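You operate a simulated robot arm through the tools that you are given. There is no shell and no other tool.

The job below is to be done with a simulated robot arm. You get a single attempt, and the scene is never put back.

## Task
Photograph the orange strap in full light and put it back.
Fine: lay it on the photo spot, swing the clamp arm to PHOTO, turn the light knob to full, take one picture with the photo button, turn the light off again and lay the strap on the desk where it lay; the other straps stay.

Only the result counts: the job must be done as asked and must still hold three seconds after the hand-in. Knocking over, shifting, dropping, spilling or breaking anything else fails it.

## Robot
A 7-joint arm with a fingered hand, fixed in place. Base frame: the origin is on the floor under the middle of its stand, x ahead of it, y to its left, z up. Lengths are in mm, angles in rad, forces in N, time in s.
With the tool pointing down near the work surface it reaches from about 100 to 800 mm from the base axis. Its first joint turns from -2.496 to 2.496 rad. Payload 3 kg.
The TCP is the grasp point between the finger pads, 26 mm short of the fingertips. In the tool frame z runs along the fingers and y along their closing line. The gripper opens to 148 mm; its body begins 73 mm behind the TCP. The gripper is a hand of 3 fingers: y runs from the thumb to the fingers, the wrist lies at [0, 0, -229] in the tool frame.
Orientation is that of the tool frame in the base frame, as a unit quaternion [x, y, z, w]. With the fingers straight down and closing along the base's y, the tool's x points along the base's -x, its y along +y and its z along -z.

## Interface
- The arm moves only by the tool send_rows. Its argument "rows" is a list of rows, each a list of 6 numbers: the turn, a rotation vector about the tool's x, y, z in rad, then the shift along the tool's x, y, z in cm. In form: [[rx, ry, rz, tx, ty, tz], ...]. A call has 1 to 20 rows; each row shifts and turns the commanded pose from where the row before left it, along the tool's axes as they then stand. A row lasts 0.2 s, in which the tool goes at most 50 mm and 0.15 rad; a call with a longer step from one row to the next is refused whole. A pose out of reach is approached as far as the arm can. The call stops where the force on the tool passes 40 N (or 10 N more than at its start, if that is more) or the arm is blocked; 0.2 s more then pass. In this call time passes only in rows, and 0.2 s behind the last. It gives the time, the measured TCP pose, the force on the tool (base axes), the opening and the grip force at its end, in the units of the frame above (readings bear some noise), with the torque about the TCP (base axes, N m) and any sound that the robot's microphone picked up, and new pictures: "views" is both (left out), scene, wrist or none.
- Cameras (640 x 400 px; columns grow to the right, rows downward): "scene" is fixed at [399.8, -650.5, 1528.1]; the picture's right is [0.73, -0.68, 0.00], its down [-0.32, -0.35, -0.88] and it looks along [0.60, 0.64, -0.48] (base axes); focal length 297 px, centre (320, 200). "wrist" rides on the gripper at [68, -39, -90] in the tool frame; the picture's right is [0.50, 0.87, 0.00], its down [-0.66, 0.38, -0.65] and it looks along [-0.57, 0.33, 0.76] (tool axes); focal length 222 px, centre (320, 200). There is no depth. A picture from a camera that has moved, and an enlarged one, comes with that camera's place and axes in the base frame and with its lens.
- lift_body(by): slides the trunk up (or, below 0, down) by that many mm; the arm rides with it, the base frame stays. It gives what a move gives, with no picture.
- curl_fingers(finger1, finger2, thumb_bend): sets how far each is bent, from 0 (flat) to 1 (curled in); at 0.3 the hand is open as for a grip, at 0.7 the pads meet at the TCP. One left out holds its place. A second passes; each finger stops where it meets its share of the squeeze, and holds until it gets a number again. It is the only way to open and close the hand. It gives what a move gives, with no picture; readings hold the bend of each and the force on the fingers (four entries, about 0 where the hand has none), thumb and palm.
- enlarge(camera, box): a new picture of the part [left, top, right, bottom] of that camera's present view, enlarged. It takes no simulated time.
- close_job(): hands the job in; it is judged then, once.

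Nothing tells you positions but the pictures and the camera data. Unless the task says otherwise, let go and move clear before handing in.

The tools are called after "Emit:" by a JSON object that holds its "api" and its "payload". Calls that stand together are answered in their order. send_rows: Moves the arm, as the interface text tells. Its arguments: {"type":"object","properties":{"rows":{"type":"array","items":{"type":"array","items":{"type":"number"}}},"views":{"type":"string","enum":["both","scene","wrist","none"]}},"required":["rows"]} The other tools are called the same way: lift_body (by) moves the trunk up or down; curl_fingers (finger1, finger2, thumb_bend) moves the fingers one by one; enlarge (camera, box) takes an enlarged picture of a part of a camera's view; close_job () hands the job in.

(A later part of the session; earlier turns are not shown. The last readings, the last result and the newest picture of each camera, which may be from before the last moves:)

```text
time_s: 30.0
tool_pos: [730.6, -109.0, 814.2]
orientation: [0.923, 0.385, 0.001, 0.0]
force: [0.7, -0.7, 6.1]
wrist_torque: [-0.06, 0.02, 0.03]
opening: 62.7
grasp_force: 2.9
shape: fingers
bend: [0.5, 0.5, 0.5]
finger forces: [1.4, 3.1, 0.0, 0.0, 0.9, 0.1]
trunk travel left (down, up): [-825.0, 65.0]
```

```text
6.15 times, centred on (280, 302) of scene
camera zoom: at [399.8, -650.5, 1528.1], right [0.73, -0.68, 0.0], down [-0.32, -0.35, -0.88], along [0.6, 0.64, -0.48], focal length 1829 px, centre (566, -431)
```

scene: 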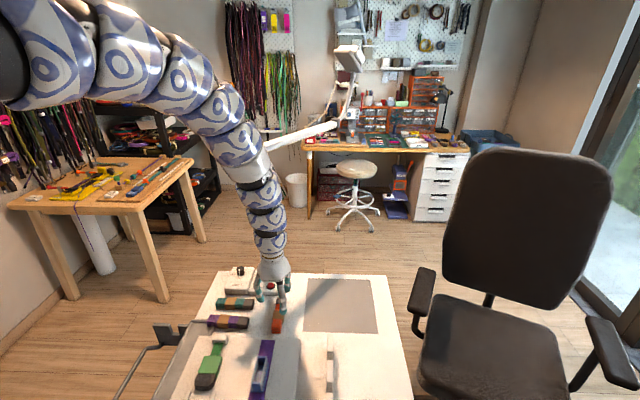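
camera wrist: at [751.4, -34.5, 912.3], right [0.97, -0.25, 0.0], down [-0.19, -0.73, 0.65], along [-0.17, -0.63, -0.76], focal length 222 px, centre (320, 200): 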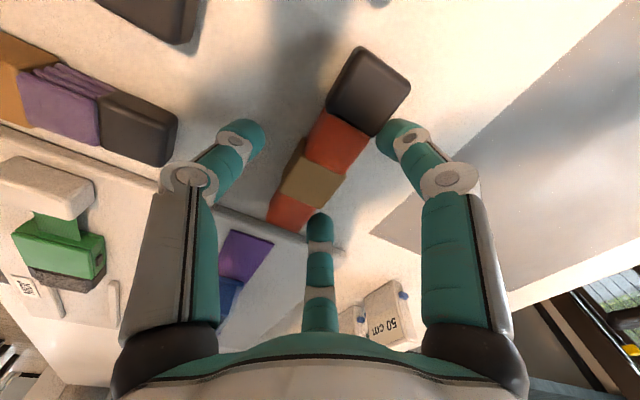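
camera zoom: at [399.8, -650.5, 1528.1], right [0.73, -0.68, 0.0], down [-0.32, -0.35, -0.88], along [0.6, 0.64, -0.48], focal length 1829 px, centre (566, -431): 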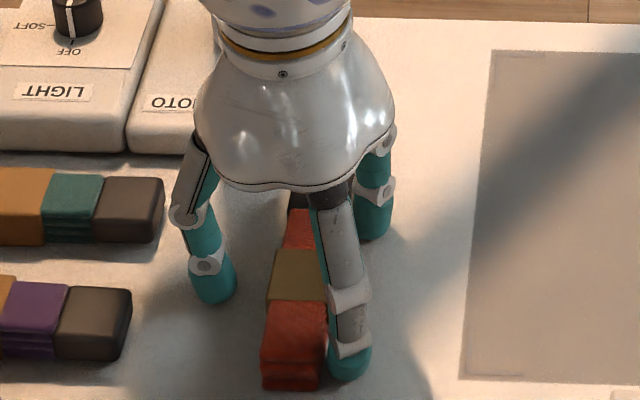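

The fingertips just touched the desk (6 N) at TCP z≈814. I'll lift 3 mm and close on the strap.

Emit:
{"api": "send_rows", "payload": {"rows": [[0, 0, 0, 0, 0, -0.3], [0, 0, 0, 0, 0, 0]], "views": "none"}}

Emit:
{"api": "curl_fingers", "payload": {"finger1": 0.7, "finger2": 0.7, "thumb_bend": 0.7}}

Emit:
{"api": "enlarge", "payload": {"camera": "wrist", "box": [160, 20, 480, 260]}}

Emit:
{"api": "enlarge", "payload": {"camera": "scene", "box": [250, 270, 310, 335]}}

```text
time_s: 30.6
tool_pos: [730.0, -110.5, 816.4]
orientation: [0.923, 0.385, 0.0, 0.0]
force: [0.0, -0.4, -0.2]
wrist_torque: [0.0, -0.02, 0.01]
opening: 62.6
grasp_force: 0.0
shape: fingers
bend: [0.5, 0.5, 0.5]
finger forces: [0.0, 0.0, 0.0, 0.0, 0.1, 0.0]
trunk travel left (down, up): [-825.0, 65.0]
```

```text
time_s: 31.6
tool_pos: [730.2, -110.2, 815.1]
orientation: [0.923, 0.385, -0.001, 0.0]
force: [0.5, -0.2, -0.3]
wrist_torque: [0.03, 0.01, -0.02]
opening: 29.8
grasp_force: 13.4
shape: fingers
bend: [0.63, 0.63, 0.61]
finger forces: [6.7, 6.8, 0.0, 0.0, 13.5, 0.0]
trunk travel left (down, up): [-825.0, 65.0]
```

```text
1.67 times, centred on (320, 140) of wrist
camera zoom: at [751.1, -34.2, 906.6], right [0.97, -0.25, 0.0], down [-0.19, -0.73, 0.65], along [-0.17, -0.63, -0.76], focal length 370 px, centre (320, 300)
```

zoom: 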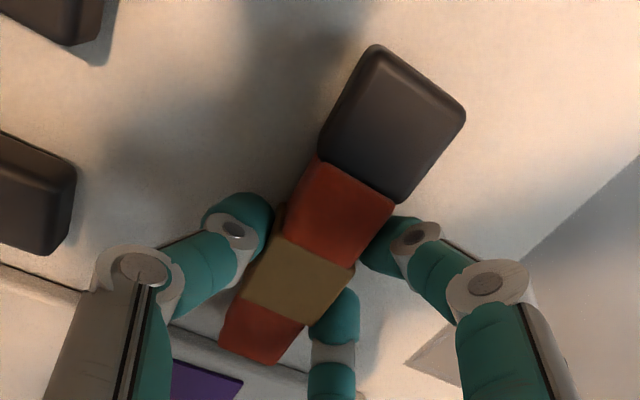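

```text
6.15 times, centred on (280, 302) of scene
camera zoom: at [399.8, -650.5, 1528.1], right [0.73, -0.68, 0.0], down [-0.32, -0.35, -0.88], along [0.6, 0.64, -0.48], focal length 1829 px, centre (566, -431)
```

zoom: 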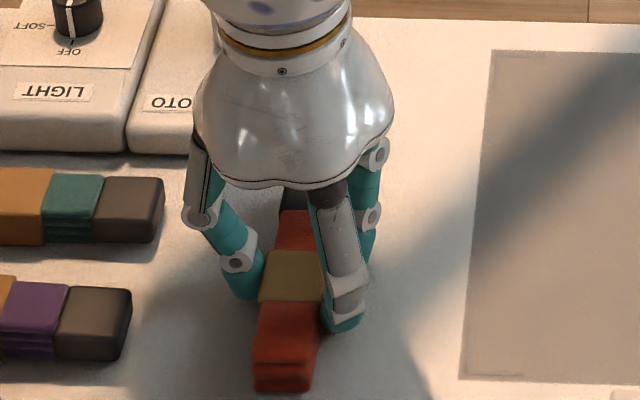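

I have the strap with balanced forces (6.7, 6.8 and 13.5 N), and it shifted only a few mm. I'll lift it and carry it toward the mat's middle near (905, -198).

Emit:
{"api": "send_rows", "payload": {"rows": [[0, 0, 0, 0, 0, -1.5], [0, 0, 0, 0, 0, -2], [0, 0, 0, 0, 0, -2], [0, 0, 0, 0, 0, -1], [0, 0, 0, 0, 0, 0]], "views": "both"}}

Emit:
{"api": "send_rows", "payload": {"rows": [[0, 0, 0, 0.68, 2.32, 0], [0, 0, 0, 0.68, 2.32, 0], [0, 0, 0, 0.68, 2.32, 0], [0, 0, 0, 0.68, 2.32, 0], [0, 0, 0, 0.68, 2.32, 0], [0, 0, 0, 0.68, 2.32, 0], [0, 0, 0, 0.68, 2.32, 0], [0, 0, 0, 0.68, 2.32, 0], [0, 0, 0, 0, 0, 0]], "views": "both"}}

```text
time_s: 32.8
tool_pos: [731.6, -109.8, 881.4]
orientation: [0.923, 0.384, 0.0, 0.0]
force: [-0.2, -0.1, -1.1]
wrist_torque: [-0.01, 0.0, -0.02]
opening: 29.9
grasp_force: 13.8
shape: fingers
bend: [0.63, 0.63, 0.61]
finger forces: [6.8, 6.8, 0.1, 0.0, 13.5, 0.1]
trunk travel left (down, up): [-825.0, 65.0]
camera wrist: at [751.6, -34.6, 971.8], right [0.97, -0.26, 0.0], down [-0.19, -0.73, 0.65], along [-0.17, -0.63, -0.76], focal length 222 px, centre (320, 200)
```

scene: 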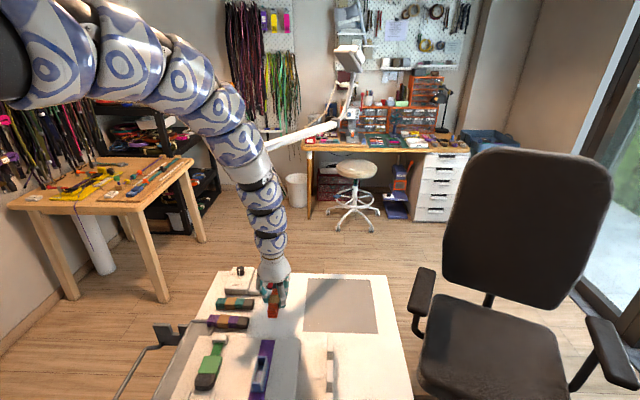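
wrist: 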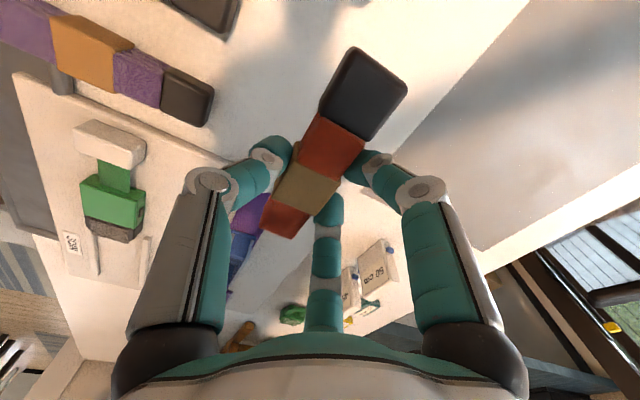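

```text
time_s: 34.8
tool_pos: [858.0, -191.0, 892.9]
orientation: [0.923, 0.385, 0.0, 0.0]
force: [-0.7, -0.6, -0.5]
wrist_torque: [-0.04, 0.02, -0.04]
opening: 29.8
grasp_force: 13.7
shape: fingers
bend: [0.63, 0.63, 0.61]
finger forces: [6.9, 6.9, 0.0, 0.1, 13.9, 0.0]
out of reach, approached as far as the arm can: row 6, 7, 8
trunk travel left (down, up): [-825.0, 65.0]
camera wrist: at [878.9, -115.5, 983.5], right [0.97, -0.25, 0.0], down [-0.19, -0.73, 0.65], along [-0.17, -0.63, -0.76], focal length 222 px, centre (320, 200)
```

scene: 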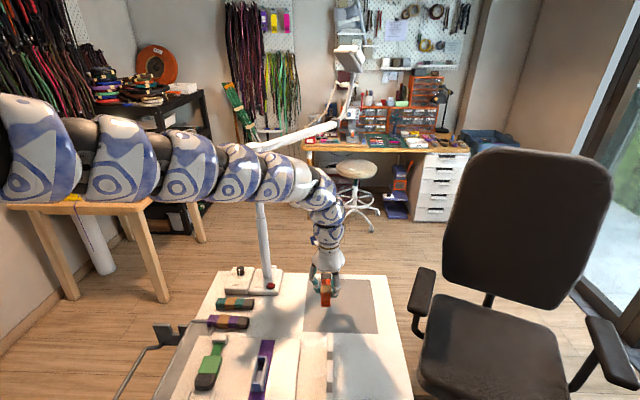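
wrist: 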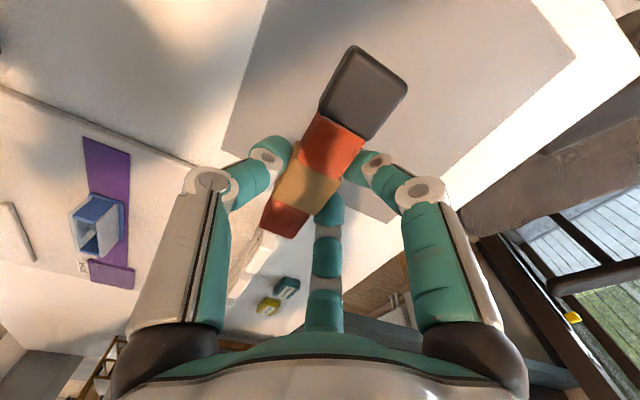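

The strap is now over the mat at (858, -191), at the arm's reach for this height. To get nearer the mat's middle I'll raise the hand and extend, then lower the trunk.

Emit:
{"api": "send_rows", "payload": {"rows": [[0, 0, 0, 0, 0, -3], [0, 0, 0, 0, 0, -3], [0, 0, 0, 0, 0, -3], [0, 0, 0, 0, 0, -3], [0, 0, 0, 1.16, 1.81, 0], [0, 0, 0, 1.16, 1.81, 0], [0, 0, 0, 0, 0, 0]], "views": "none"}}

```text
time_s: 36.4
tool_pos: [900.2, -198.9, 1011.8]
orientation: [0.923, 0.385, 0.0, -0.001]
force: [-0.7, -0.8, 0.0]
wrist_torque: [0.02, -0.03, 0.03]
opening: 29.5
grasp_force: 13.6
shape: fingers
bend: [0.63, 0.63, 0.61]
finger forces: [7.0, 7.1, 0.0, 0.0, 14.1, 0.1]
trunk travel left (down, up): [-825.0, 65.0]
```

I'm at (900, -199, 1012). I'll lower the trunk by 185 mm to bring the strap just above the mat.

Emit:
{"api": "lift_body", "payload": {"by": -185}}

Emit:
{"api": "send_rows", "payload": {"rows": [[0, 0, 0, 0, 0, 0]], "views": "both"}}

```text
time_s: 38.4
tool_pos: [898.8, -198.4, 827.7]
orientation: [0.923, 0.385, 0.0, -0.001]
force: [-0.2, 0.4, -0.9]
wrist_torque: [-0.01, 0.02, -0.03]
opening: 29.6
grasp_force: 14.3
shape: fingers
bend: [0.63, 0.63, 0.61]
finger forces: [7.0, 7.2, 0.0, 0.1, 14.1, 0.0]
trunk travel left (down, up): [-640.0, 250.0]
```

```text
time_s: 38.8
tool_pos: [900.7, -197.5, 825.9]
orientation: [0.923, 0.385, 0.001, 0.0]
force: [-0.4, 0.0, -0.8]
wrist_torque: [0.0, 0.02, -0.02]
opening: 29.6
grasp_force: 14.1
shape: fingers
bend: [0.63, 0.63, 0.61]
finger forces: [7.0, 7.0, 0.0, 0.0, 14.2, 0.0]
trunk travel left (down, up): [-640.0, 250.0]
camera wrist: at [921.2, -123.7, 917.1], right [0.97, -0.25, 0.0], down [-0.19, -0.73, 0.65], along [-0.17, -0.63, -0.76], focal length 222 px, centre (320, 200)
```

scene: 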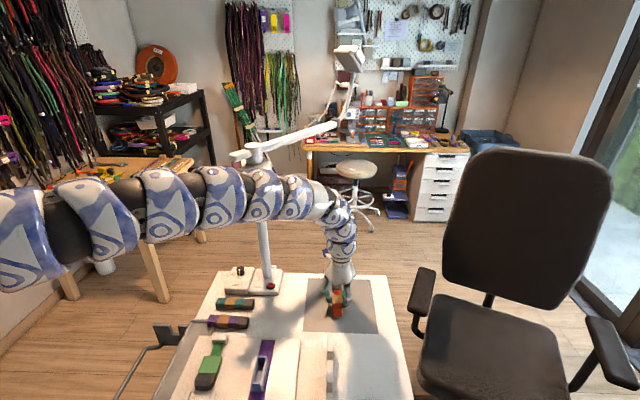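
wrist: 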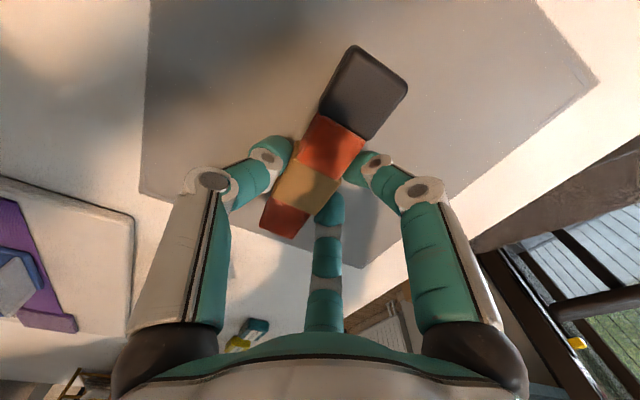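

The strap is hovering just above the mat's middle. I'll creep down to touch.

Emit:
{"api": "send_rows", "payload": {"rows": [[0, 0, 0, 0, 0, 0.4], [0, 0, 0, 0, 0, 0.3], [0, 0, 0, 0, 0, 0]], "views": "none"}}

Emit:
{"api": "send_rows", "payload": {"rows": [[0, 0, 0, 0, 0, 0.2], [0, 0, 0, 0, 0, 0]], "views": "none"}}

```text
time_s: 39.6
tool_pos: [899.4, -198.3, 818.1]
orientation: [0.923, 0.385, 0.0, -0.001]
force: [-0.1, 0.8, -1.3]
wrist_torque: [-0.01, 0.05, -0.01]
opening: 29.6
grasp_force: 13.9
shape: fingers
bend: [0.63, 0.63, 0.61]
finger forces: [7.0, 7.1, 0.0, 0.0, 14.1, 0.0]
trunk travel left (down, up): [-640.0, 250.0]
```

```text
time_s: 40.2
tool_pos: [900.5, -199.3, 816.7]
orientation: [0.923, 0.386, 0.0, 0.0]
force: [0.8, 0.1, 0.0]
wrist_torque: [-0.02, 0.01, 0.0]
opening: 29.4
grasp_force: 13.9
shape: fingers
bend: [0.63, 0.63, 0.61]
finger forces: [6.9, 7.0, 0.1, 0.0, 14.1, 0.0]
trunk travel left (down, up): [-640.0, 250.0]
```

Emit:
{"api": "send_rows", "payload": {"rows": [[0, 0, 0, 0, 0, 0.15], [0, 0, 0, 0, 0, 0]], "views": "wrist"}}

Emit:
{"api": "enlarge", "payload": {"camera": "scene", "box": [290, 250, 390, 345]}}

```text
time_s: 40.8
tool_pos: [900.8, -198.3, 816.0]
orientation: [0.923, 0.386, 0.0, 0.0]
force: [1.4, 0.4, 0.8]
wrist_torque: [0.07, 0.01, 0.01]
opening: 29.3
grasp_force: 14.2
shape: fingers
bend: [0.63, 0.63, 0.61]
finger forces: [7.2, 7.1, 0.1, 0.0, 14.1, 0.1]
trunk travel left (down, up): [-640.0, 250.0]
camera wrist: at [921.4, -123.4, 906.4], right [0.97, -0.25, 0.0], down [-0.19, -0.73, 0.65], along [-0.17, -0.63, -0.76], focal length 222 px, centre (320, 200)
```

wrist: 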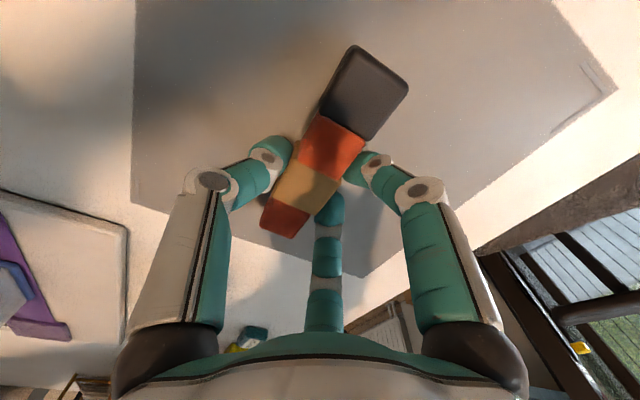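

```text
4.21 times, centred on (340, 298) of scene
camera zoom: at [399.8, -650.5, 1528.1], right [0.73, -0.68, 0.0], down [-0.32, -0.35, -0.88], along [0.6, 0.64, -0.48], focal length 1252 px, centre (236, -210)
```

zoom: 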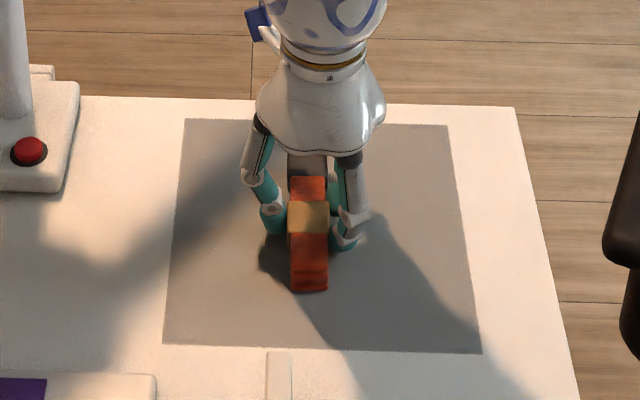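

The strap is in contact with the mat, nicely centered. I'll open the fingers and rise straight up.

Emit:
{"api": "curl_fingers", "payload": {"finger1": 0.5, "finger2": 0.5, "thumb_bend": 0.5}}

Emit:
{"api": "send_rows", "payload": {"rows": [[0, 0, 0, 0, 0, -1.5], [0, 0, 0, 0, 0, -2], [0, 0, 0, 0, 0, -2.5], [0, 0, 0, 0, 0, -3], [0, 0, 0, 0, 0, 0]], "views": "both"}}

Emit:
{"api": "enlarge", "payload": {"camera": "scene", "box": [290, 250, 390, 345]}}

```text
time_s: 41.8
tool_pos: [900.5, -198.8, 815.7]
orientation: [0.923, 0.384, 0.0, 0.0]
force: [0.2, 0.4, -0.4]
wrist_torque: [0.0, -0.03, 0.01]
opening: 61.7
grasp_force: 0.1
shape: fingers
bend: [0.5, 0.5, 0.5]
finger forces: [0.0, 0.0, 0.1, 0.1, 0.1, 0.1]
trunk travel left (down, up): [-640.0, 250.0]
```

```text
time_s: 43.0
tool_pos: [899.6, -197.6, 908.7]
orientation: [0.923, 0.384, -0.002, 0.0]
force: [-0.4, 0.1, 0.3]
wrist_torque: [0.0, 0.0, 0.01]
opening: 61.8
grasp_force: 0.0
shape: fingers
bend: [0.5, 0.5, 0.5]
finger forces: [0.0, 0.1, 0.0, 0.0, 0.0, 0.0]
trunk travel left (down, up): [-640.0, 250.0]
camera wrist: at [920.3, -122.9, 997.5], right [0.97, -0.25, 0.0], down [-0.19, -0.73, 0.65], along [-0.17, -0.63, -0.76], focal length 222 px, centre (320, 200)
```

scene: 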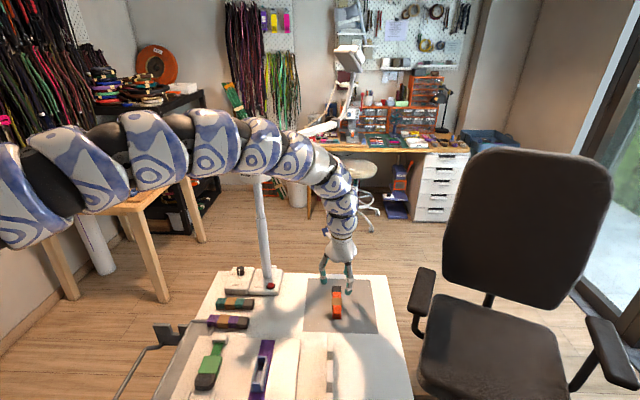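
wrist: 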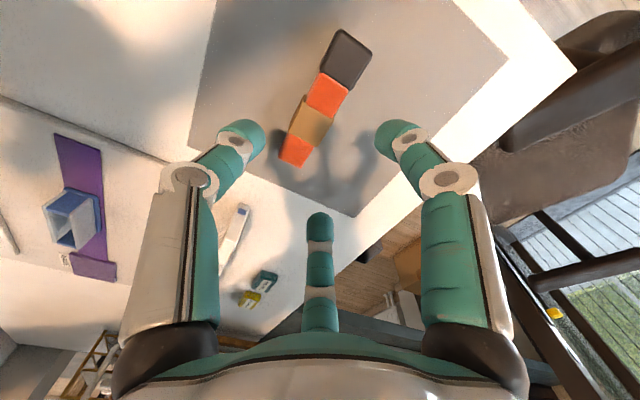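

```text
4.21 times, centred on (340, 298) of scene
camera zoom: at [399.8, -650.5, 1528.1], right [0.73, -0.68, 0.0], down [-0.32, -0.35, -0.88], along [0.6, 0.64, -0.48], focal length 1252 px, centre (236, -210)
```

zoom: 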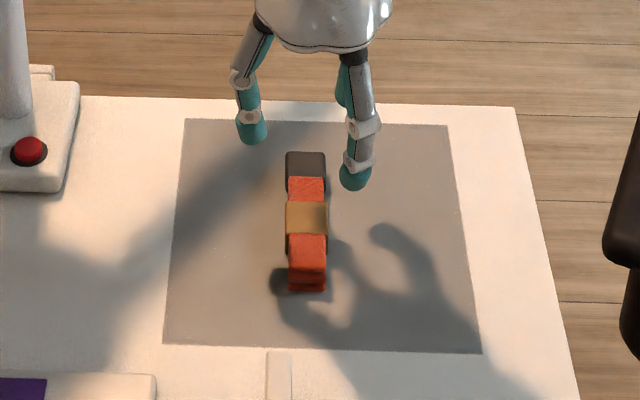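

The strap lies well inside the gray mat, near its middle. Next comes the clamp arm: I'll raise the trunk, close the fingers into a pusher, and go up above the clamp bar.

Emit:
{"api": "lift_body", "payload": {"by": 240}}

Emit:
{"api": "curl_fingers", "payload": {"finger1": 0.7, "finger2": 0.7, "thumb_bend": 0.7}}

Emit:
{"api": "send_rows", "payload": {"rows": [[0, 0, 0, 0, 0, -3], [0, 0, 0, 0, 0, -3], [0, 0, 0, 0, 0, -3], [0, 0, 0, 0, 0, -3], [0, 0, 0, 0, 0, -3], [0, 0, 0, 0, 0, -3], [0, 0, 0, 0, 0, -2], [0, 0, 0, 0, 0, 0]], "views": "both"}}

```text
time_s: 45.5
tool_pos: [899.7, -198.7, 1146.4]
orientation: [0.923, 0.385, 0.0, 0.0]
force: [0.1, -0.2, -1.3]
wrist_torque: [-0.03, 0.04, -0.01]
opening: 61.7
grasp_force: 0.0
shape: fingers
bend: [0.5, 0.5, 0.5]
finger forces: [0.1, 0.0, 0.1, 0.0, 0.1, 0.0]
trunk travel left (down, up): [-880.0, 10.0]
```

```text
time_s: 46.5
tool_pos: [899.1, -198.1, 1146.9]
orientation: [0.923, 0.385, -0.001, 0.0]
force: [0.0, 0.4, 0.3]
wrist_torque: [0.02, -0.02, -0.01]
opening: 0.2
grasp_force: 0.0
shape: fingers
bend: [0.69, 0.69, 0.7]
finger forces: [0.0, 0.0, 0.1, 0.0, 0.1, 0.0]
trunk travel left (down, up): [-880.0, 10.0]
```

```text
time_s: 48.3
tool_pos: [899.7, -197.4, 1347.9]
orientation: [0.923, 0.386, 0.001, 0.0]
force: [0.2, 0.0, -0.5]
wrist_torque: [-0.02, 0.01, 0.0]
opening: 0.0
grasp_force: 0.1
shape: fingers
bend: [0.69, 0.69, 0.7]
finger forces: [0.0, 0.1, 0.0, 0.0, 0.1, 0.1]
trunk travel left (down, up): [-880.0, 10.0]
camera wrist: at [919.9, -122.8, 1439.2], right [0.97, -0.25, 0.0], down [-0.19, -0.73, 0.65], along [-0.17, -0.63, -0.76], focal length 222 px, centre (320, 200)
```

scene: 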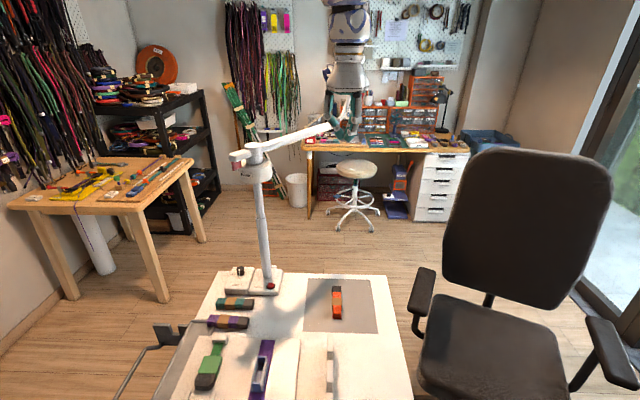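
wrist: 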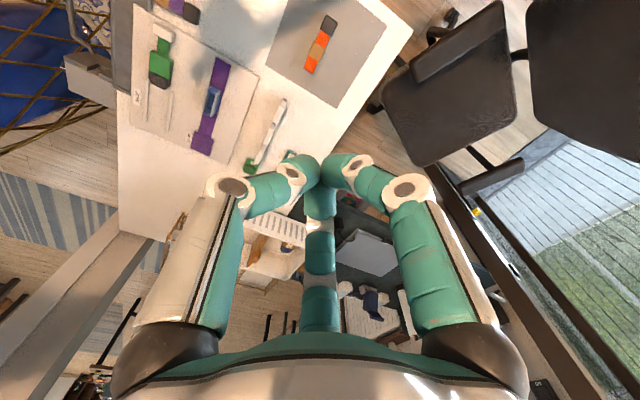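

The strap shows clearly on the mat. I'll move across above the clamp bar to its +y side, with about 55 mm clearance over the hub.

Emit:
{"api": "send_rows", "payload": {"rows": [[0, 0, 0, 2.63, -3.07, 0], [0, 0, 0, 2.63, -3.07, 0], [0, 0, 0, 2.63, -3.07, 0], [0, 0, 0, 2.63, -3.07, 0], [0, 0, 0, 2.63, -3.07, 0], [0, 0, 0, 2.63, -3.07, 0], [0, 0, 0, 2.63, -3.07, 0], [0, 0, 0, 2.63, -3.07, 0], [0, 0, 0, 0, 0, 0]], "views": "both"}}

Emit:
{"api": "enlarge", "payload": {"camera": "scene", "box": [200, 60, 360, 180]}}

```text
time_s: 50.3
tool_pos: [872.2, 123.7, 1347.8]
orientation: [0.923, 0.385, 0.0, -0.001]
force: [-0.5, -0.8, 0.7]
wrist_torque: [0.01, -0.03, 0.0]
opening: 0.1
grasp_force: 0.1
shape: fingers
bend: [0.69, 0.69, 0.7]
finger forces: [0.0, 0.0, 0.1, 0.1, 0.1, 0.0]
trunk travel left (down, up): [-880.0, 10.0]
camera wrist: at [892.6, 198.5, 1438.1], right [0.97, -0.26, 0.0], down [-0.19, -0.73, 0.65], along [-0.17, -0.63, -0.76], focal length 222 px, centre (320, 200)
```

scene: 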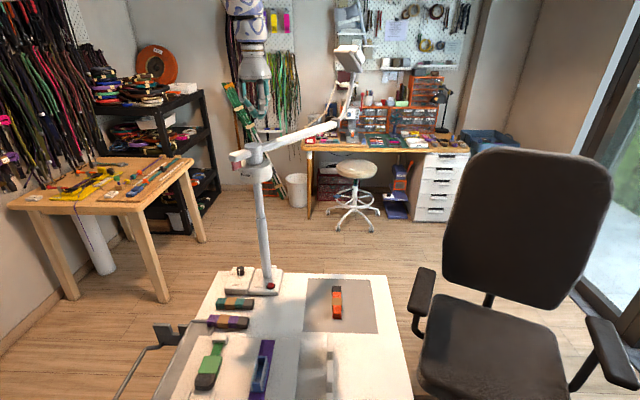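
wrist: 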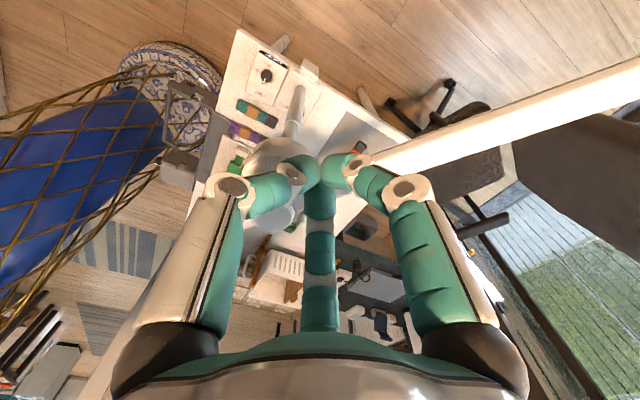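

```text
3.33 times, centred on (280, 120) of scene
camera zoom: at [399.8, -650.5, 1528.1], right [0.73, -0.68, 0.0], down [-0.32, -0.35, -0.88], along [0.6, 0.64, -0.48], focal length 991 px, centre (453, 467)
```

zoom: 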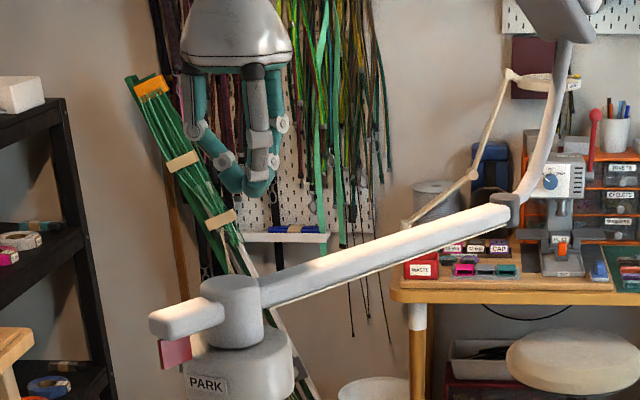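

The closed hand is about 60 mm to the +y side of the bar, which matches my estimate of its position (azimuth about 11°). I'll lower the trunk by 98 mm so the fingers reach bar height.

Emit:
{"api": "lift_body", "payload": {"by": -98}}

Emit:
{"api": "send_rows", "payload": {"rows": [[0, 0, 0, 0, 0, 0]], "views": "both"}}

Emit:
{"api": "enlarge", "payload": {"camera": "scene", "box": [220, 80, 340, 180]}}

```text
time_s: 51.7
tool_pos: [871.7, 123.8, 1250.3]
orientation: [0.923, 0.385, 0.0, 0.0]
force: [-0.2, 0.9, -0.1]
wrist_torque: [-0.01, 0.0, -0.03]
opening: 0.0
grasp_force: 0.1
shape: fingers
bend: [0.69, 0.69, 0.7]
finger forces: [0.1, 0.0, 0.0, 0.0, 0.0, 0.0]
trunk travel left (down, up): [-782.0, 108.0]
```

```text
time_s: 52.1
tool_pos: [871.6, 123.9, 1248.6]
orientation: [0.923, 0.385, 0.001, 0.0]
force: [0.1, 0.0, -0.2]
wrist_torque: [0.02, 0.02, -0.03]
opening: 0.0
grasp_force: 0.1
shape: fingers
bend: [0.69, 0.69, 0.7]
finger forces: [0.0, 0.0, 0.0, 0.0, 0.1, 0.0]
trunk travel left (down, up): [-782.0, 108.0]
camera wrist: at [892.6, 199.1, 1340.1], right [0.97, -0.25, 0.0], down [-0.19, -0.73, 0.65], along [-0.17, -0.63, -0.76], focal length 222 px, centre (320, 200)
```

scene: 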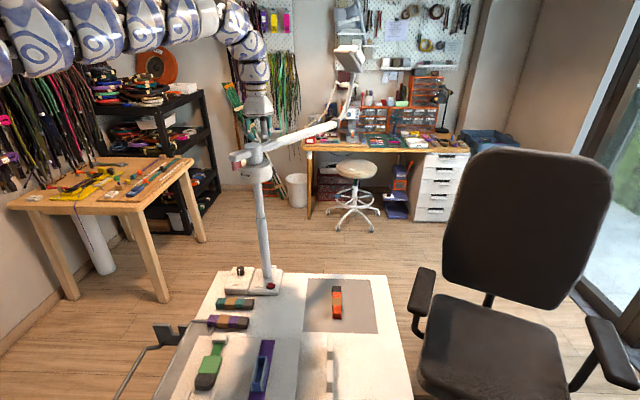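
wrist: 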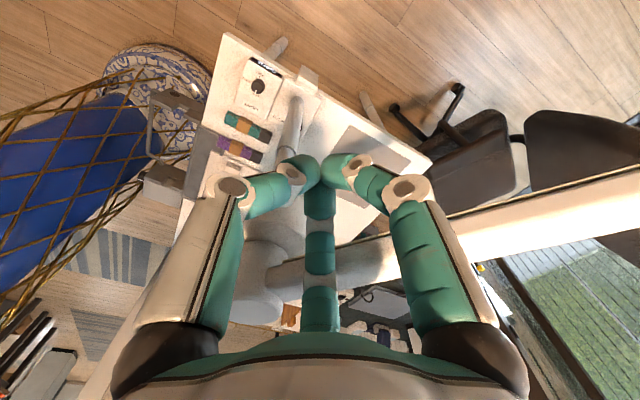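

```text
4.00 times, centred on (280, 130) of scene
camera zoom: at [399.8, -650.5, 1528.1], right [0.73, -0.68, 0.0], down [-0.32, -0.35, -0.88], along [0.6, 0.64, -0.48], focal length 1189 px, centre (480, 480)
```

zoom: 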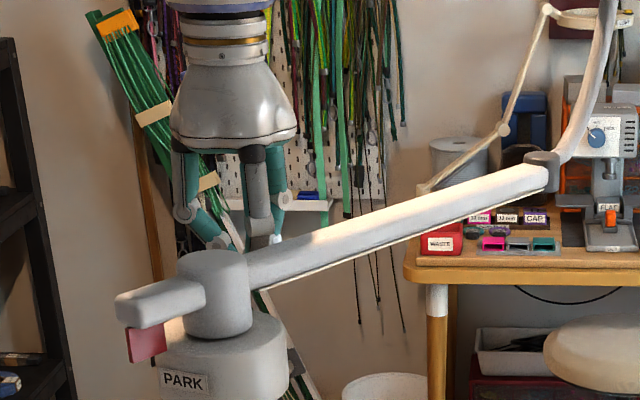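

The fingers are behind the bar at the right height. I'll push slowly toward -y and watch force and sound.

Emit:
{"api": "send_rows", "payload": {"rows": [[0, 0, 0, -0.85, 0.84, 0], [0, 0, 0, -0.85, 0.84, 0], [0, 0, 0, -0.85, 0.84, 0], [0, 0, 0, -0.85, 0.84, 0], [0, 0, 0, 0, 0, 0]], "views": "both"}}

Emit:
{"api": "enlarge", "payload": {"camera": "scene", "box": [220, 80, 380, 180]}}

```text
time_s: 53.3
tool_pos: [871.5, 74.9, 1249.2]
orientation: [0.923, 0.385, -0.001, 0.0]
force: [0.1, -0.8, 0.5]
wrist_torque: [0.04, -0.01, 0.05]
opening: 0.6
grasp_force: 0.0
shape: fingers
bend: [0.69, 0.7, 0.7]
finger forces: [0.1, 0.0, 0.0, 0.1, 0.0, 0.0]
trunk travel left (down, up): [-782.0, 108.0]
camera wrist: at [891.2, 149.5, 1339.6], right [0.97, -0.26, 0.0], down [-0.19, -0.73, 0.65], along [-0.17, -0.63, -0.76], focal length 222 px, centre (320, 200)
```

scene: 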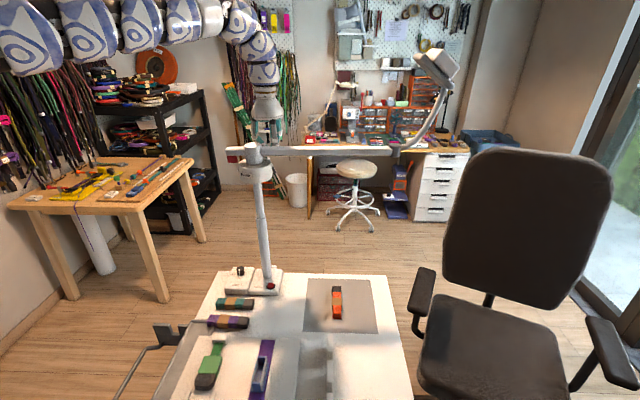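
wrist: 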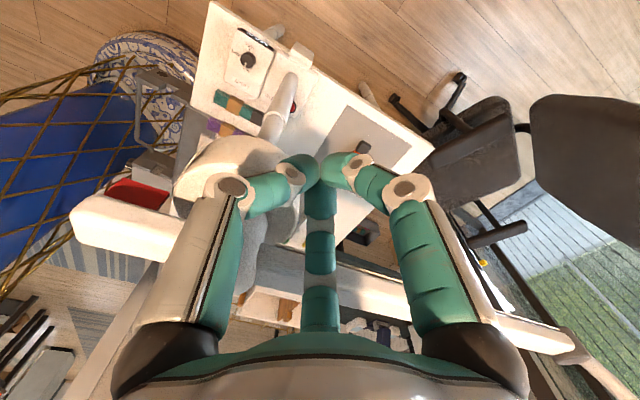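

```text
4.00 times, centred on (300, 130) of scene
camera zoom: at [399.8, -650.5, 1528.1], right [0.73, -0.68, 0.0], down [-0.32, -0.35, -0.88], along [0.6, 0.64, -0.48], focal length 1189 px, centre (400, 480)
```

zoom: 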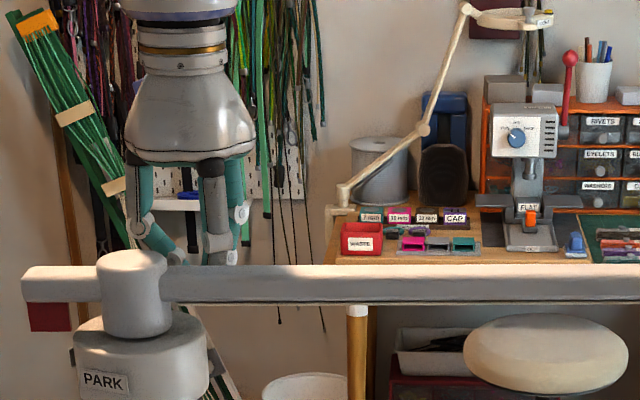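

The bar swung easily and now sits near azimuth -40°. It may have coasted, so I'll look at the collar labels and check whether it is still moving.

Emit:
{"api": "enlarge", "payload": {"camera": "wrist", "box": [60, 100, 320, 280]}}

Emit:
{"api": "send_rows", "payload": {"rows": [[0, 0, 0, 0, 0, 0]], "views": "both"}}

```text
2.22 times, centred on (190, 190) of wrist
camera zoom: at [891.2, 149.5, 1339.6], right [0.97, -0.26, 0.0], down [-0.19, -0.73, 0.65], along [-0.17, -0.63, -0.76], focal length 494 px, centre (609, 222)
```

zoom: 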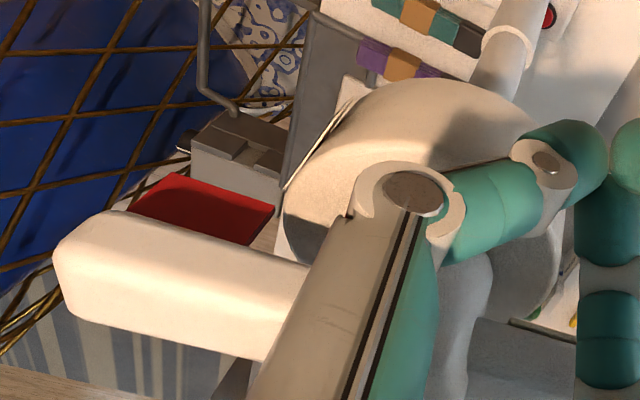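

```text
time_s: 53.7
tool_pos: [869.9, 74.6, 1250.1]
orientation: [0.923, 0.386, 0.0, 0.0]
force: [-0.4, 0.2, 0.1]
wrist_torque: [0.01, 0.02, 0.0]
opening: 0.6
grasp_force: 0.0
shape: fingers
bend: [0.69, 0.7, 0.7]
finger forces: [0.0, 0.1, 0.0, 0.0, 0.0, 0.1]
trunk travel left (down, up): [-782.0, 108.0]
camera wrist: at [891.3, 150.4, 1340.0], right [0.97, -0.25, 0.0], down [-0.19, -0.73, 0.65], along [-0.17, -0.63, -0.76], focal length 222 px, centre (320, 200)
```

scene: 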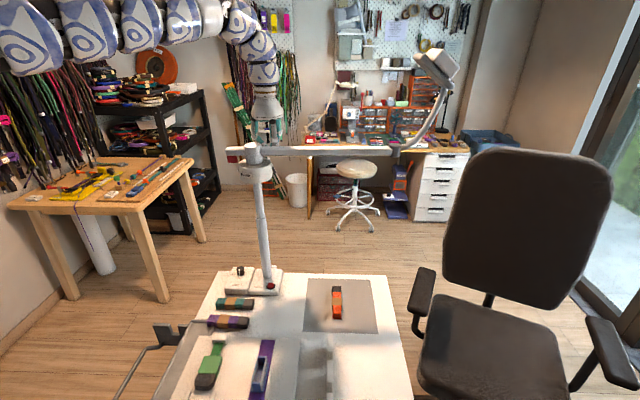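
wrist: 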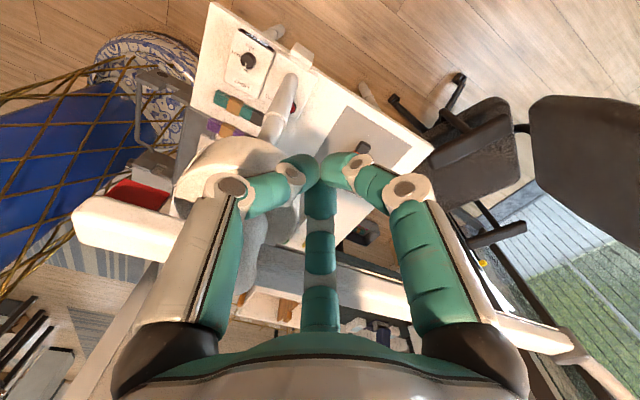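

The bar has come to rest near -40°. The PHOTO label is at about 122–124° on the collar, so the bar should end near -60° to -67°. It coasts easily, so I'll push on much more slowly.

Emit:
{"api": "send_rows", "payload": {"rows": [[0, 0, 0, -0.427, 0.422, 0], [0, 0, 0, -0.427, 0.422, 0], [0, 0, 0, -0.213, 0.211, 0], [0, 0, 0, -0.213, 0.211, 0], [0, 0, 0, -0.213, 0.211, 0], [0, 0, 0, -0.213, 0.211, 0], [0, 0, 0, -0.213, 0.211, 0], [0, 0, 0, -0.213, 0.211, 0], [0, 0, 0, 0, 0, 0]], "views": "both"}}

Emit:
{"api": "enlarge", "payload": {"camera": "wrist", "box": [60, 100, 320, 280]}}

```text
time_s: 55.7
tool_pos: [870.2, 46.8, 1250.0]
orientation: [0.923, 0.385, 0.001, 0.002]
force: [2.5, 2.5, 2.3]
wrist_torque: [-0.11, 0.08, 0.04]
opening: 0.7
grasp_force: 1.6
shape: fingers
bend: [0.69, 0.7, 0.7]
finger forces: [0.0, 3.6, 0.0, 0.0, 0.1, 0.0]
trunk travel left (down, up): [-782.0, 108.0]
camera wrist: at [891.9, 121.4, 1339.8], right [0.97, -0.25, 0.0], down [-0.19, -0.73, 0.65], along [-0.17, -0.63, -0.76], focal length 222 px, centre (320, 200)
```

scene: 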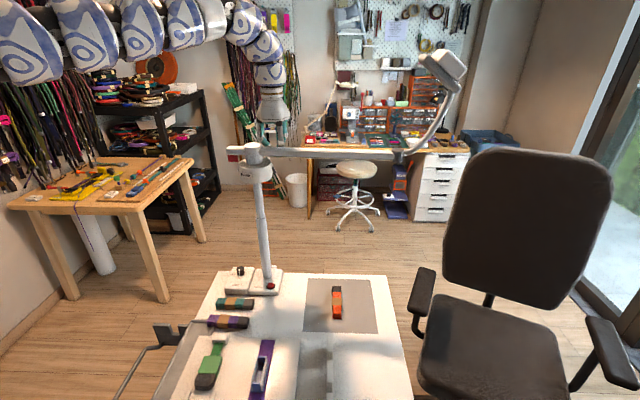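
wrist: 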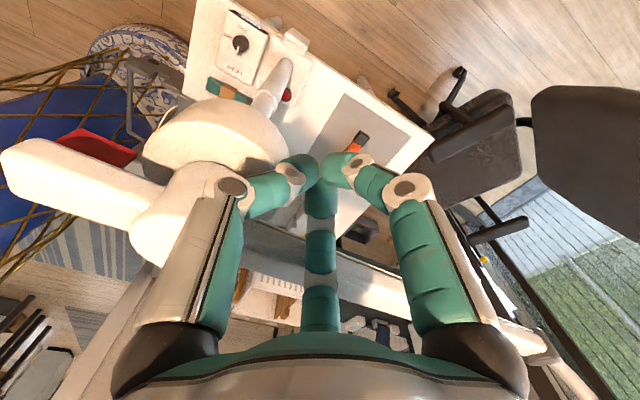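

```text
2.22 times, centred on (190, 190) of wrist
camera zoom: at [891.9, 121.4, 1339.8], right [0.97, -0.25, 0.0], down [-0.19, -0.73, 0.65], along [-0.17, -0.63, -0.76], focal length 494 px, centre (609, 222)
```

zoom: 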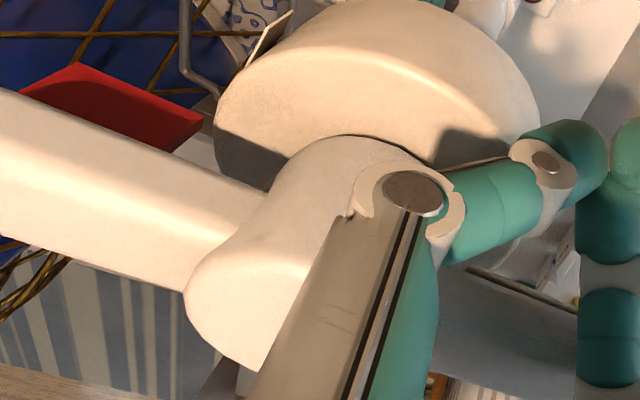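

Steady light contact now, about 4 N. I'll continue slowly.

Emit:
{"api": "send_rows", "payload": {"rows": [[0, 0, 0, -0.213, 0.211, 0], [0, 0, 0, -0.213, 0.211, 0], [0, 0, 0, -0.213, 0.211, 0], [0, 0, 0, -0.213, 0.211, 0], [0, 0, 0, -0.213, 0.211, 0], [0, 0, 0, -0.213, 0.211, 0], [0, 0, 0, 0, 0, 0]], "views": "both"}}

Emit:
{"api": "enlarge", "payload": {"camera": "scene", "box": [220, 20, 480, 190]}}

```text
time_s: 57.3
tool_pos: [872.0, 29.2, 1250.5]
orientation: [0.923, 0.384, -0.001, 0.0]
force: [1.7, 2.0, 0.2]
wrist_torque: [-0.06, 0.04, 0.03]
opening: 0.5
grasp_force: 1.6
shape: fingers
bend: [0.69, 0.7, 0.7]
finger forces: [0.1, 2.9, 0.0, 0.0, 0.0, 0.0]
trunk travel left (down, up): [-782.0, 108.0]
camera wrist: at [892.6, 103.8, 1339.9], right [0.97, -0.25, 0.0], down [-0.19, -0.73, 0.65], along [-0.17, -0.63, -0.76], focal length 222 px, centre (320, 200)
```

scene: 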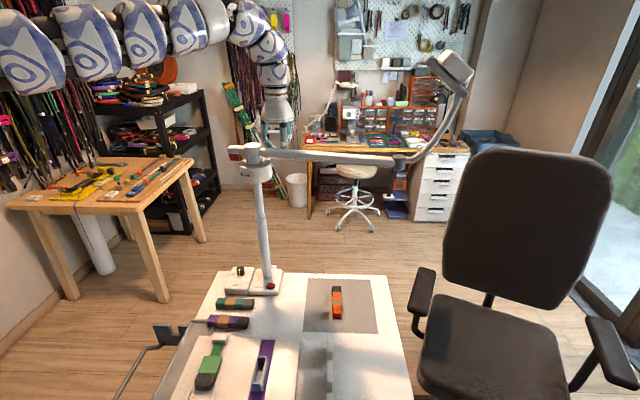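
wrist: 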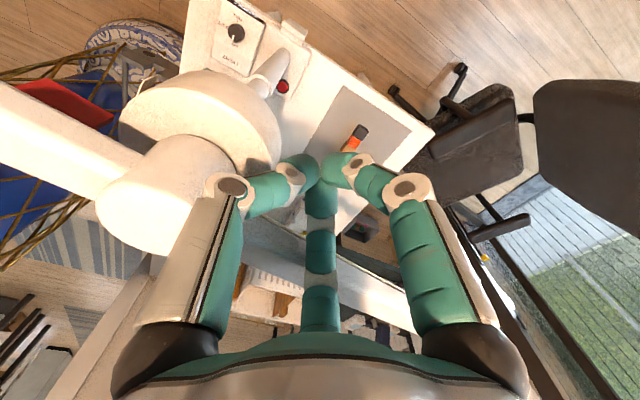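

```text
2.35 times, centred on (350, 105) of scene
camera zoom: at [399.8, -650.5, 1528.1], right [0.73, -0.68, 0.0], down [-0.32, -0.35, -0.88], along [0.6, 0.64, -0.48], focal length 700 px, centre (249, 424)
```

zoom: 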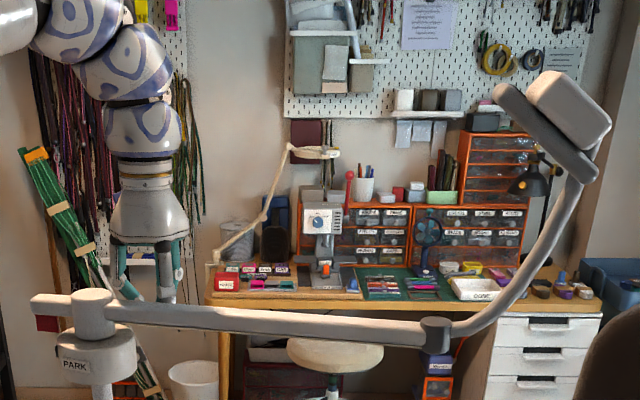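

The bar is around -53° now. I'll keep nudging in small steps, watching for a stop.

Emit:
{"api": "send_rows", "payload": {"rows": [[0, 0, 0, -0.213, 0.211, 0], [0, 0, 0, -0.213, 0.211, 0], [0, 0, 0, -0.213, 0.211, 0], [0, 0, 0, 0, 0, 0]], "views": "none"}}

Emit:
{"api": "send_rows", "payload": {"rows": [[0, 0, 0, -0.142, 0.141, 0], [0, 0, 0, -0.142, 0.141, 0], [0, 0, 0, 0, 0, 0]], "views": "both"}}

Emit:
{"api": "enlarge", "payload": {"camera": "scene", "box": [220, 20, 480, 190]}}

```text
time_s: 58.3
tool_pos: [872.3, 20.5, 1249.4]
orientation: [0.923, 0.384, 0.0, 0.0]
force: [2.8, 2.4, 0.3]
wrist_torque: [-0.08, 0.04, 0.06]
opening: 0.6
grasp_force: 2.5
shape: fingers
bend: [0.69, 0.7, 0.7]
finger forces: [0.1, 3.4, 0.0, 0.0, 0.1, 0.0]
trunk travel left (down, up): [-782.0, 108.0]
```

```text
time_s: 59.1
tool_pos: [871.9, 14.8, 1249.0]
orientation: [0.923, 0.385, 0.0, 0.001]
force: [1.5, 1.3, 1.2]
wrist_torque: [0.0, 0.05, 0.04]
opening: 0.6
grasp_force: 1.5
shape: fingers
bend: [0.69, 0.7, 0.7]
finger forces: [0.0, 2.0, 0.0, 0.0, 0.0, 0.0]
trunk travel left (down, up): [-782.0, 108.0]
camera wrist: at [892.6, 91.0, 1340.1], right [0.97, -0.25, 0.0], down [-0.19, -0.73, 0.65], along [-0.17, -0.63, -0.76], focal length 222 px, centre (320, 200)
```

scene: 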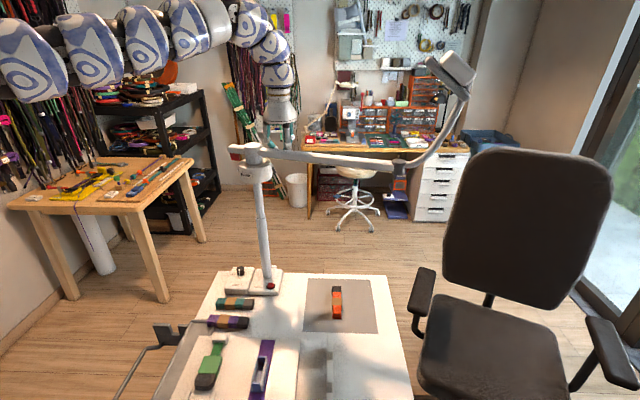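
wrist: 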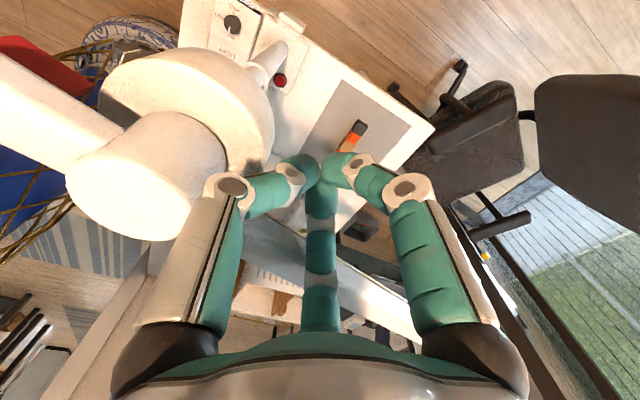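

```text
2.35 times, centred on (350, 105) of scene
camera zoom: at [399.8, -650.5, 1528.1], right [0.73, -0.68, 0.0], down [-0.32, -0.35, -0.88], along [0.6, 0.64, -0.48], focal length 700 px, centre (249, 424)
```

zoom: 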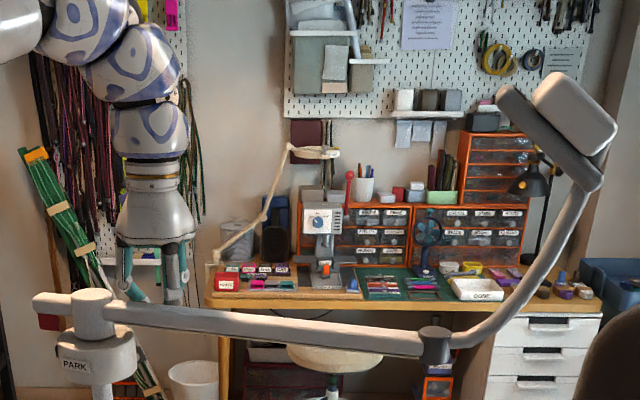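

The bar is at about -59°. I'll back the hand away and go look at the collar's PHOTO label and flag from the +y side.

Emit:
{"api": "send_rows", "payload": {"rows": [[0, 0, 0, 1.07, -1.06, 0], [0, 0, 0, 1.07, -1.06, 0], [0, 0, 0, 0, 0, 0]], "views": "none"}}

Emit:
{"api": "lift_body", "payload": {"by": 98}}

Emit:
{"api": "curl_fingers", "payload": {"finger1": 0.3, "finger2": 0.3, "thumb_bend": 0.3}}

Emit:
{"api": "send_rows", "payload": {"rows": [[0, 0, 0, 0.8, -3.6, 0], [0, 0, 0, 0.8, -3.6, 0], [0, 0, 0, 0.8, -3.6, 0], [0, 0, 0, 0.8, -3.6, 0], [0, 0, 0, 0.8, -3.6, 0], [0, 0, 0, 0, 0, 0]], "views": "both"}}

```text
time_s: 59.9
tool_pos: [871.8, 44.7, 1248.5]
orientation: [0.923, 0.385, 0.0, -0.001]
force: [0.4, -0.2, -0.1]
wrist_torque: [-0.03, -0.01, 0.01]
opening: 0.4
grasp_force: 0.1
shape: fingers
bend: [0.69, 0.7, 0.7]
finger forces: [0.0, 0.1, 0.0, 0.0, 0.0, 0.1]
trunk travel left (down, up): [-782.0, 108.0]
```

```text
time_s: 61.2
tool_pos: [873.1, 45.1, 1347.0]
orientation: [0.923, 0.384, 0.0, 0.0]
force: [0.7, 1.0, -0.4]
wrist_torque: [0.01, -0.02, 0.0]
opening: 0.5
grasp_force: 0.0
shape: fingers
bend: [0.69, 0.7, 0.7]
finger forces: [0.1, 0.0, 0.1, 0.1, 0.0, 0.1]
trunk travel left (down, up): [-880.0, 10.0]
```

```text
time_s: 62.2
tool_pos: [872.9, 44.3, 1348.0]
orientation: [0.923, 0.385, 0.0, 0.0]
force: [0.2, -0.7, -0.5]
wrist_torque: [-0.04, 0.02, -0.01]
opening: 126.5
grasp_force: 0.1
shape: fingers
bend: [0.3, 0.3, 0.3]
finger forces: [0.0, 0.1, 0.1, 0.1, 0.0, 0.0]
trunk travel left (down, up): [-880.0, 10.0]
```

```text
time_s: 63.6
tool_pos: [774.2, 199.6, 1347.8]
orientation: [0.923, 0.384, 0.0, 0.0]
force: [-0.5, -0.7, 0.0]
wrist_torque: [0.0, 0.01, -0.01]
opening: 126.5
grasp_force: 0.1
shape: fingers
bend: [0.3, 0.3, 0.3]
finger forces: [0.0, 0.1, 0.0, 0.0, 0.0, 0.0]
trunk travel left (down, up): [-880.0, 10.0]
camera wrist: at [794.8, 275.0, 1437.9], right [0.97, -0.25, 0.0], down [-0.19, -0.73, 0.65], along [-0.17, -0.63, -0.76], focal length 222 px, centre (320, 200)
```

scene: 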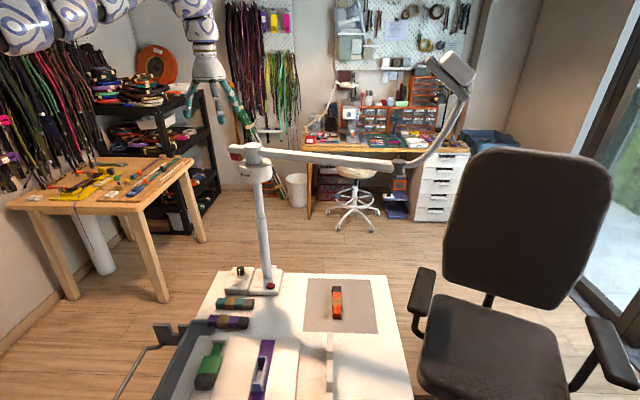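
wrist: 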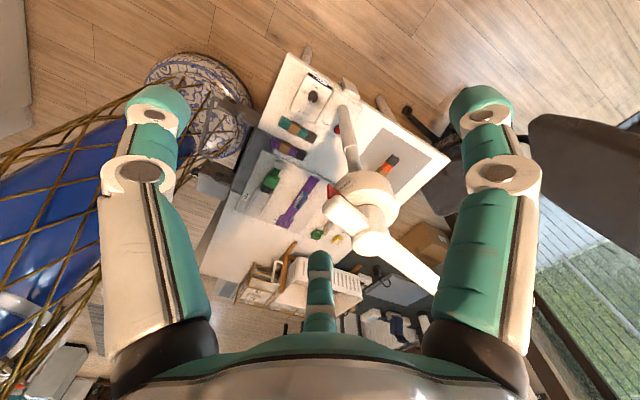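

Emit:
{"api": "enlarge", "payload": {"camera": "wrist", "box": [310, 150, 430, 270]}}

Emit:
{"api": "enlarge", "payload": {"camera": "scene", "box": [220, 135, 290, 195]}}

```text
3.33 times, centred on (370, 210) of wrist
camera zoom: at [794.8, 275.0, 1437.9], right [0.97, -0.25, 0.0], down [-0.19, -0.73, 0.65], along [-0.17, -0.63, -0.76], focal length 740 px, centre (153, 167)
```

zoom: 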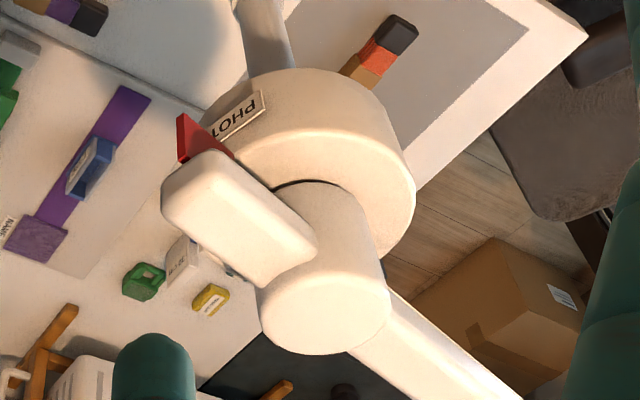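

```text
6.67 times, centred on (255, 165) of scene
camera zoom: at [399.8, -650.5, 1528.1], right [0.73, -0.68, 0.0], down [-0.32, -0.35, -0.88], along [0.6, 0.64, -0.48], focal length 1982 px, centre (753, 433)
```

zoom: 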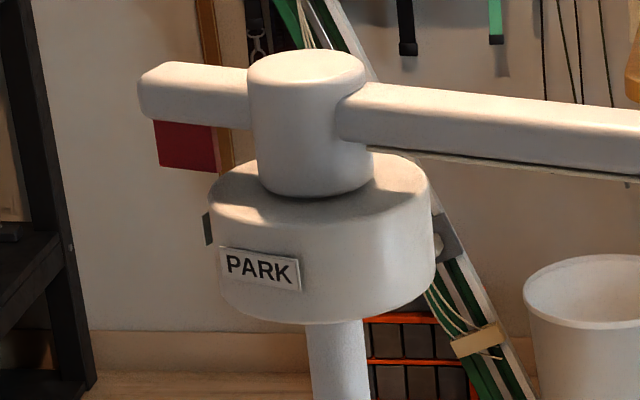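

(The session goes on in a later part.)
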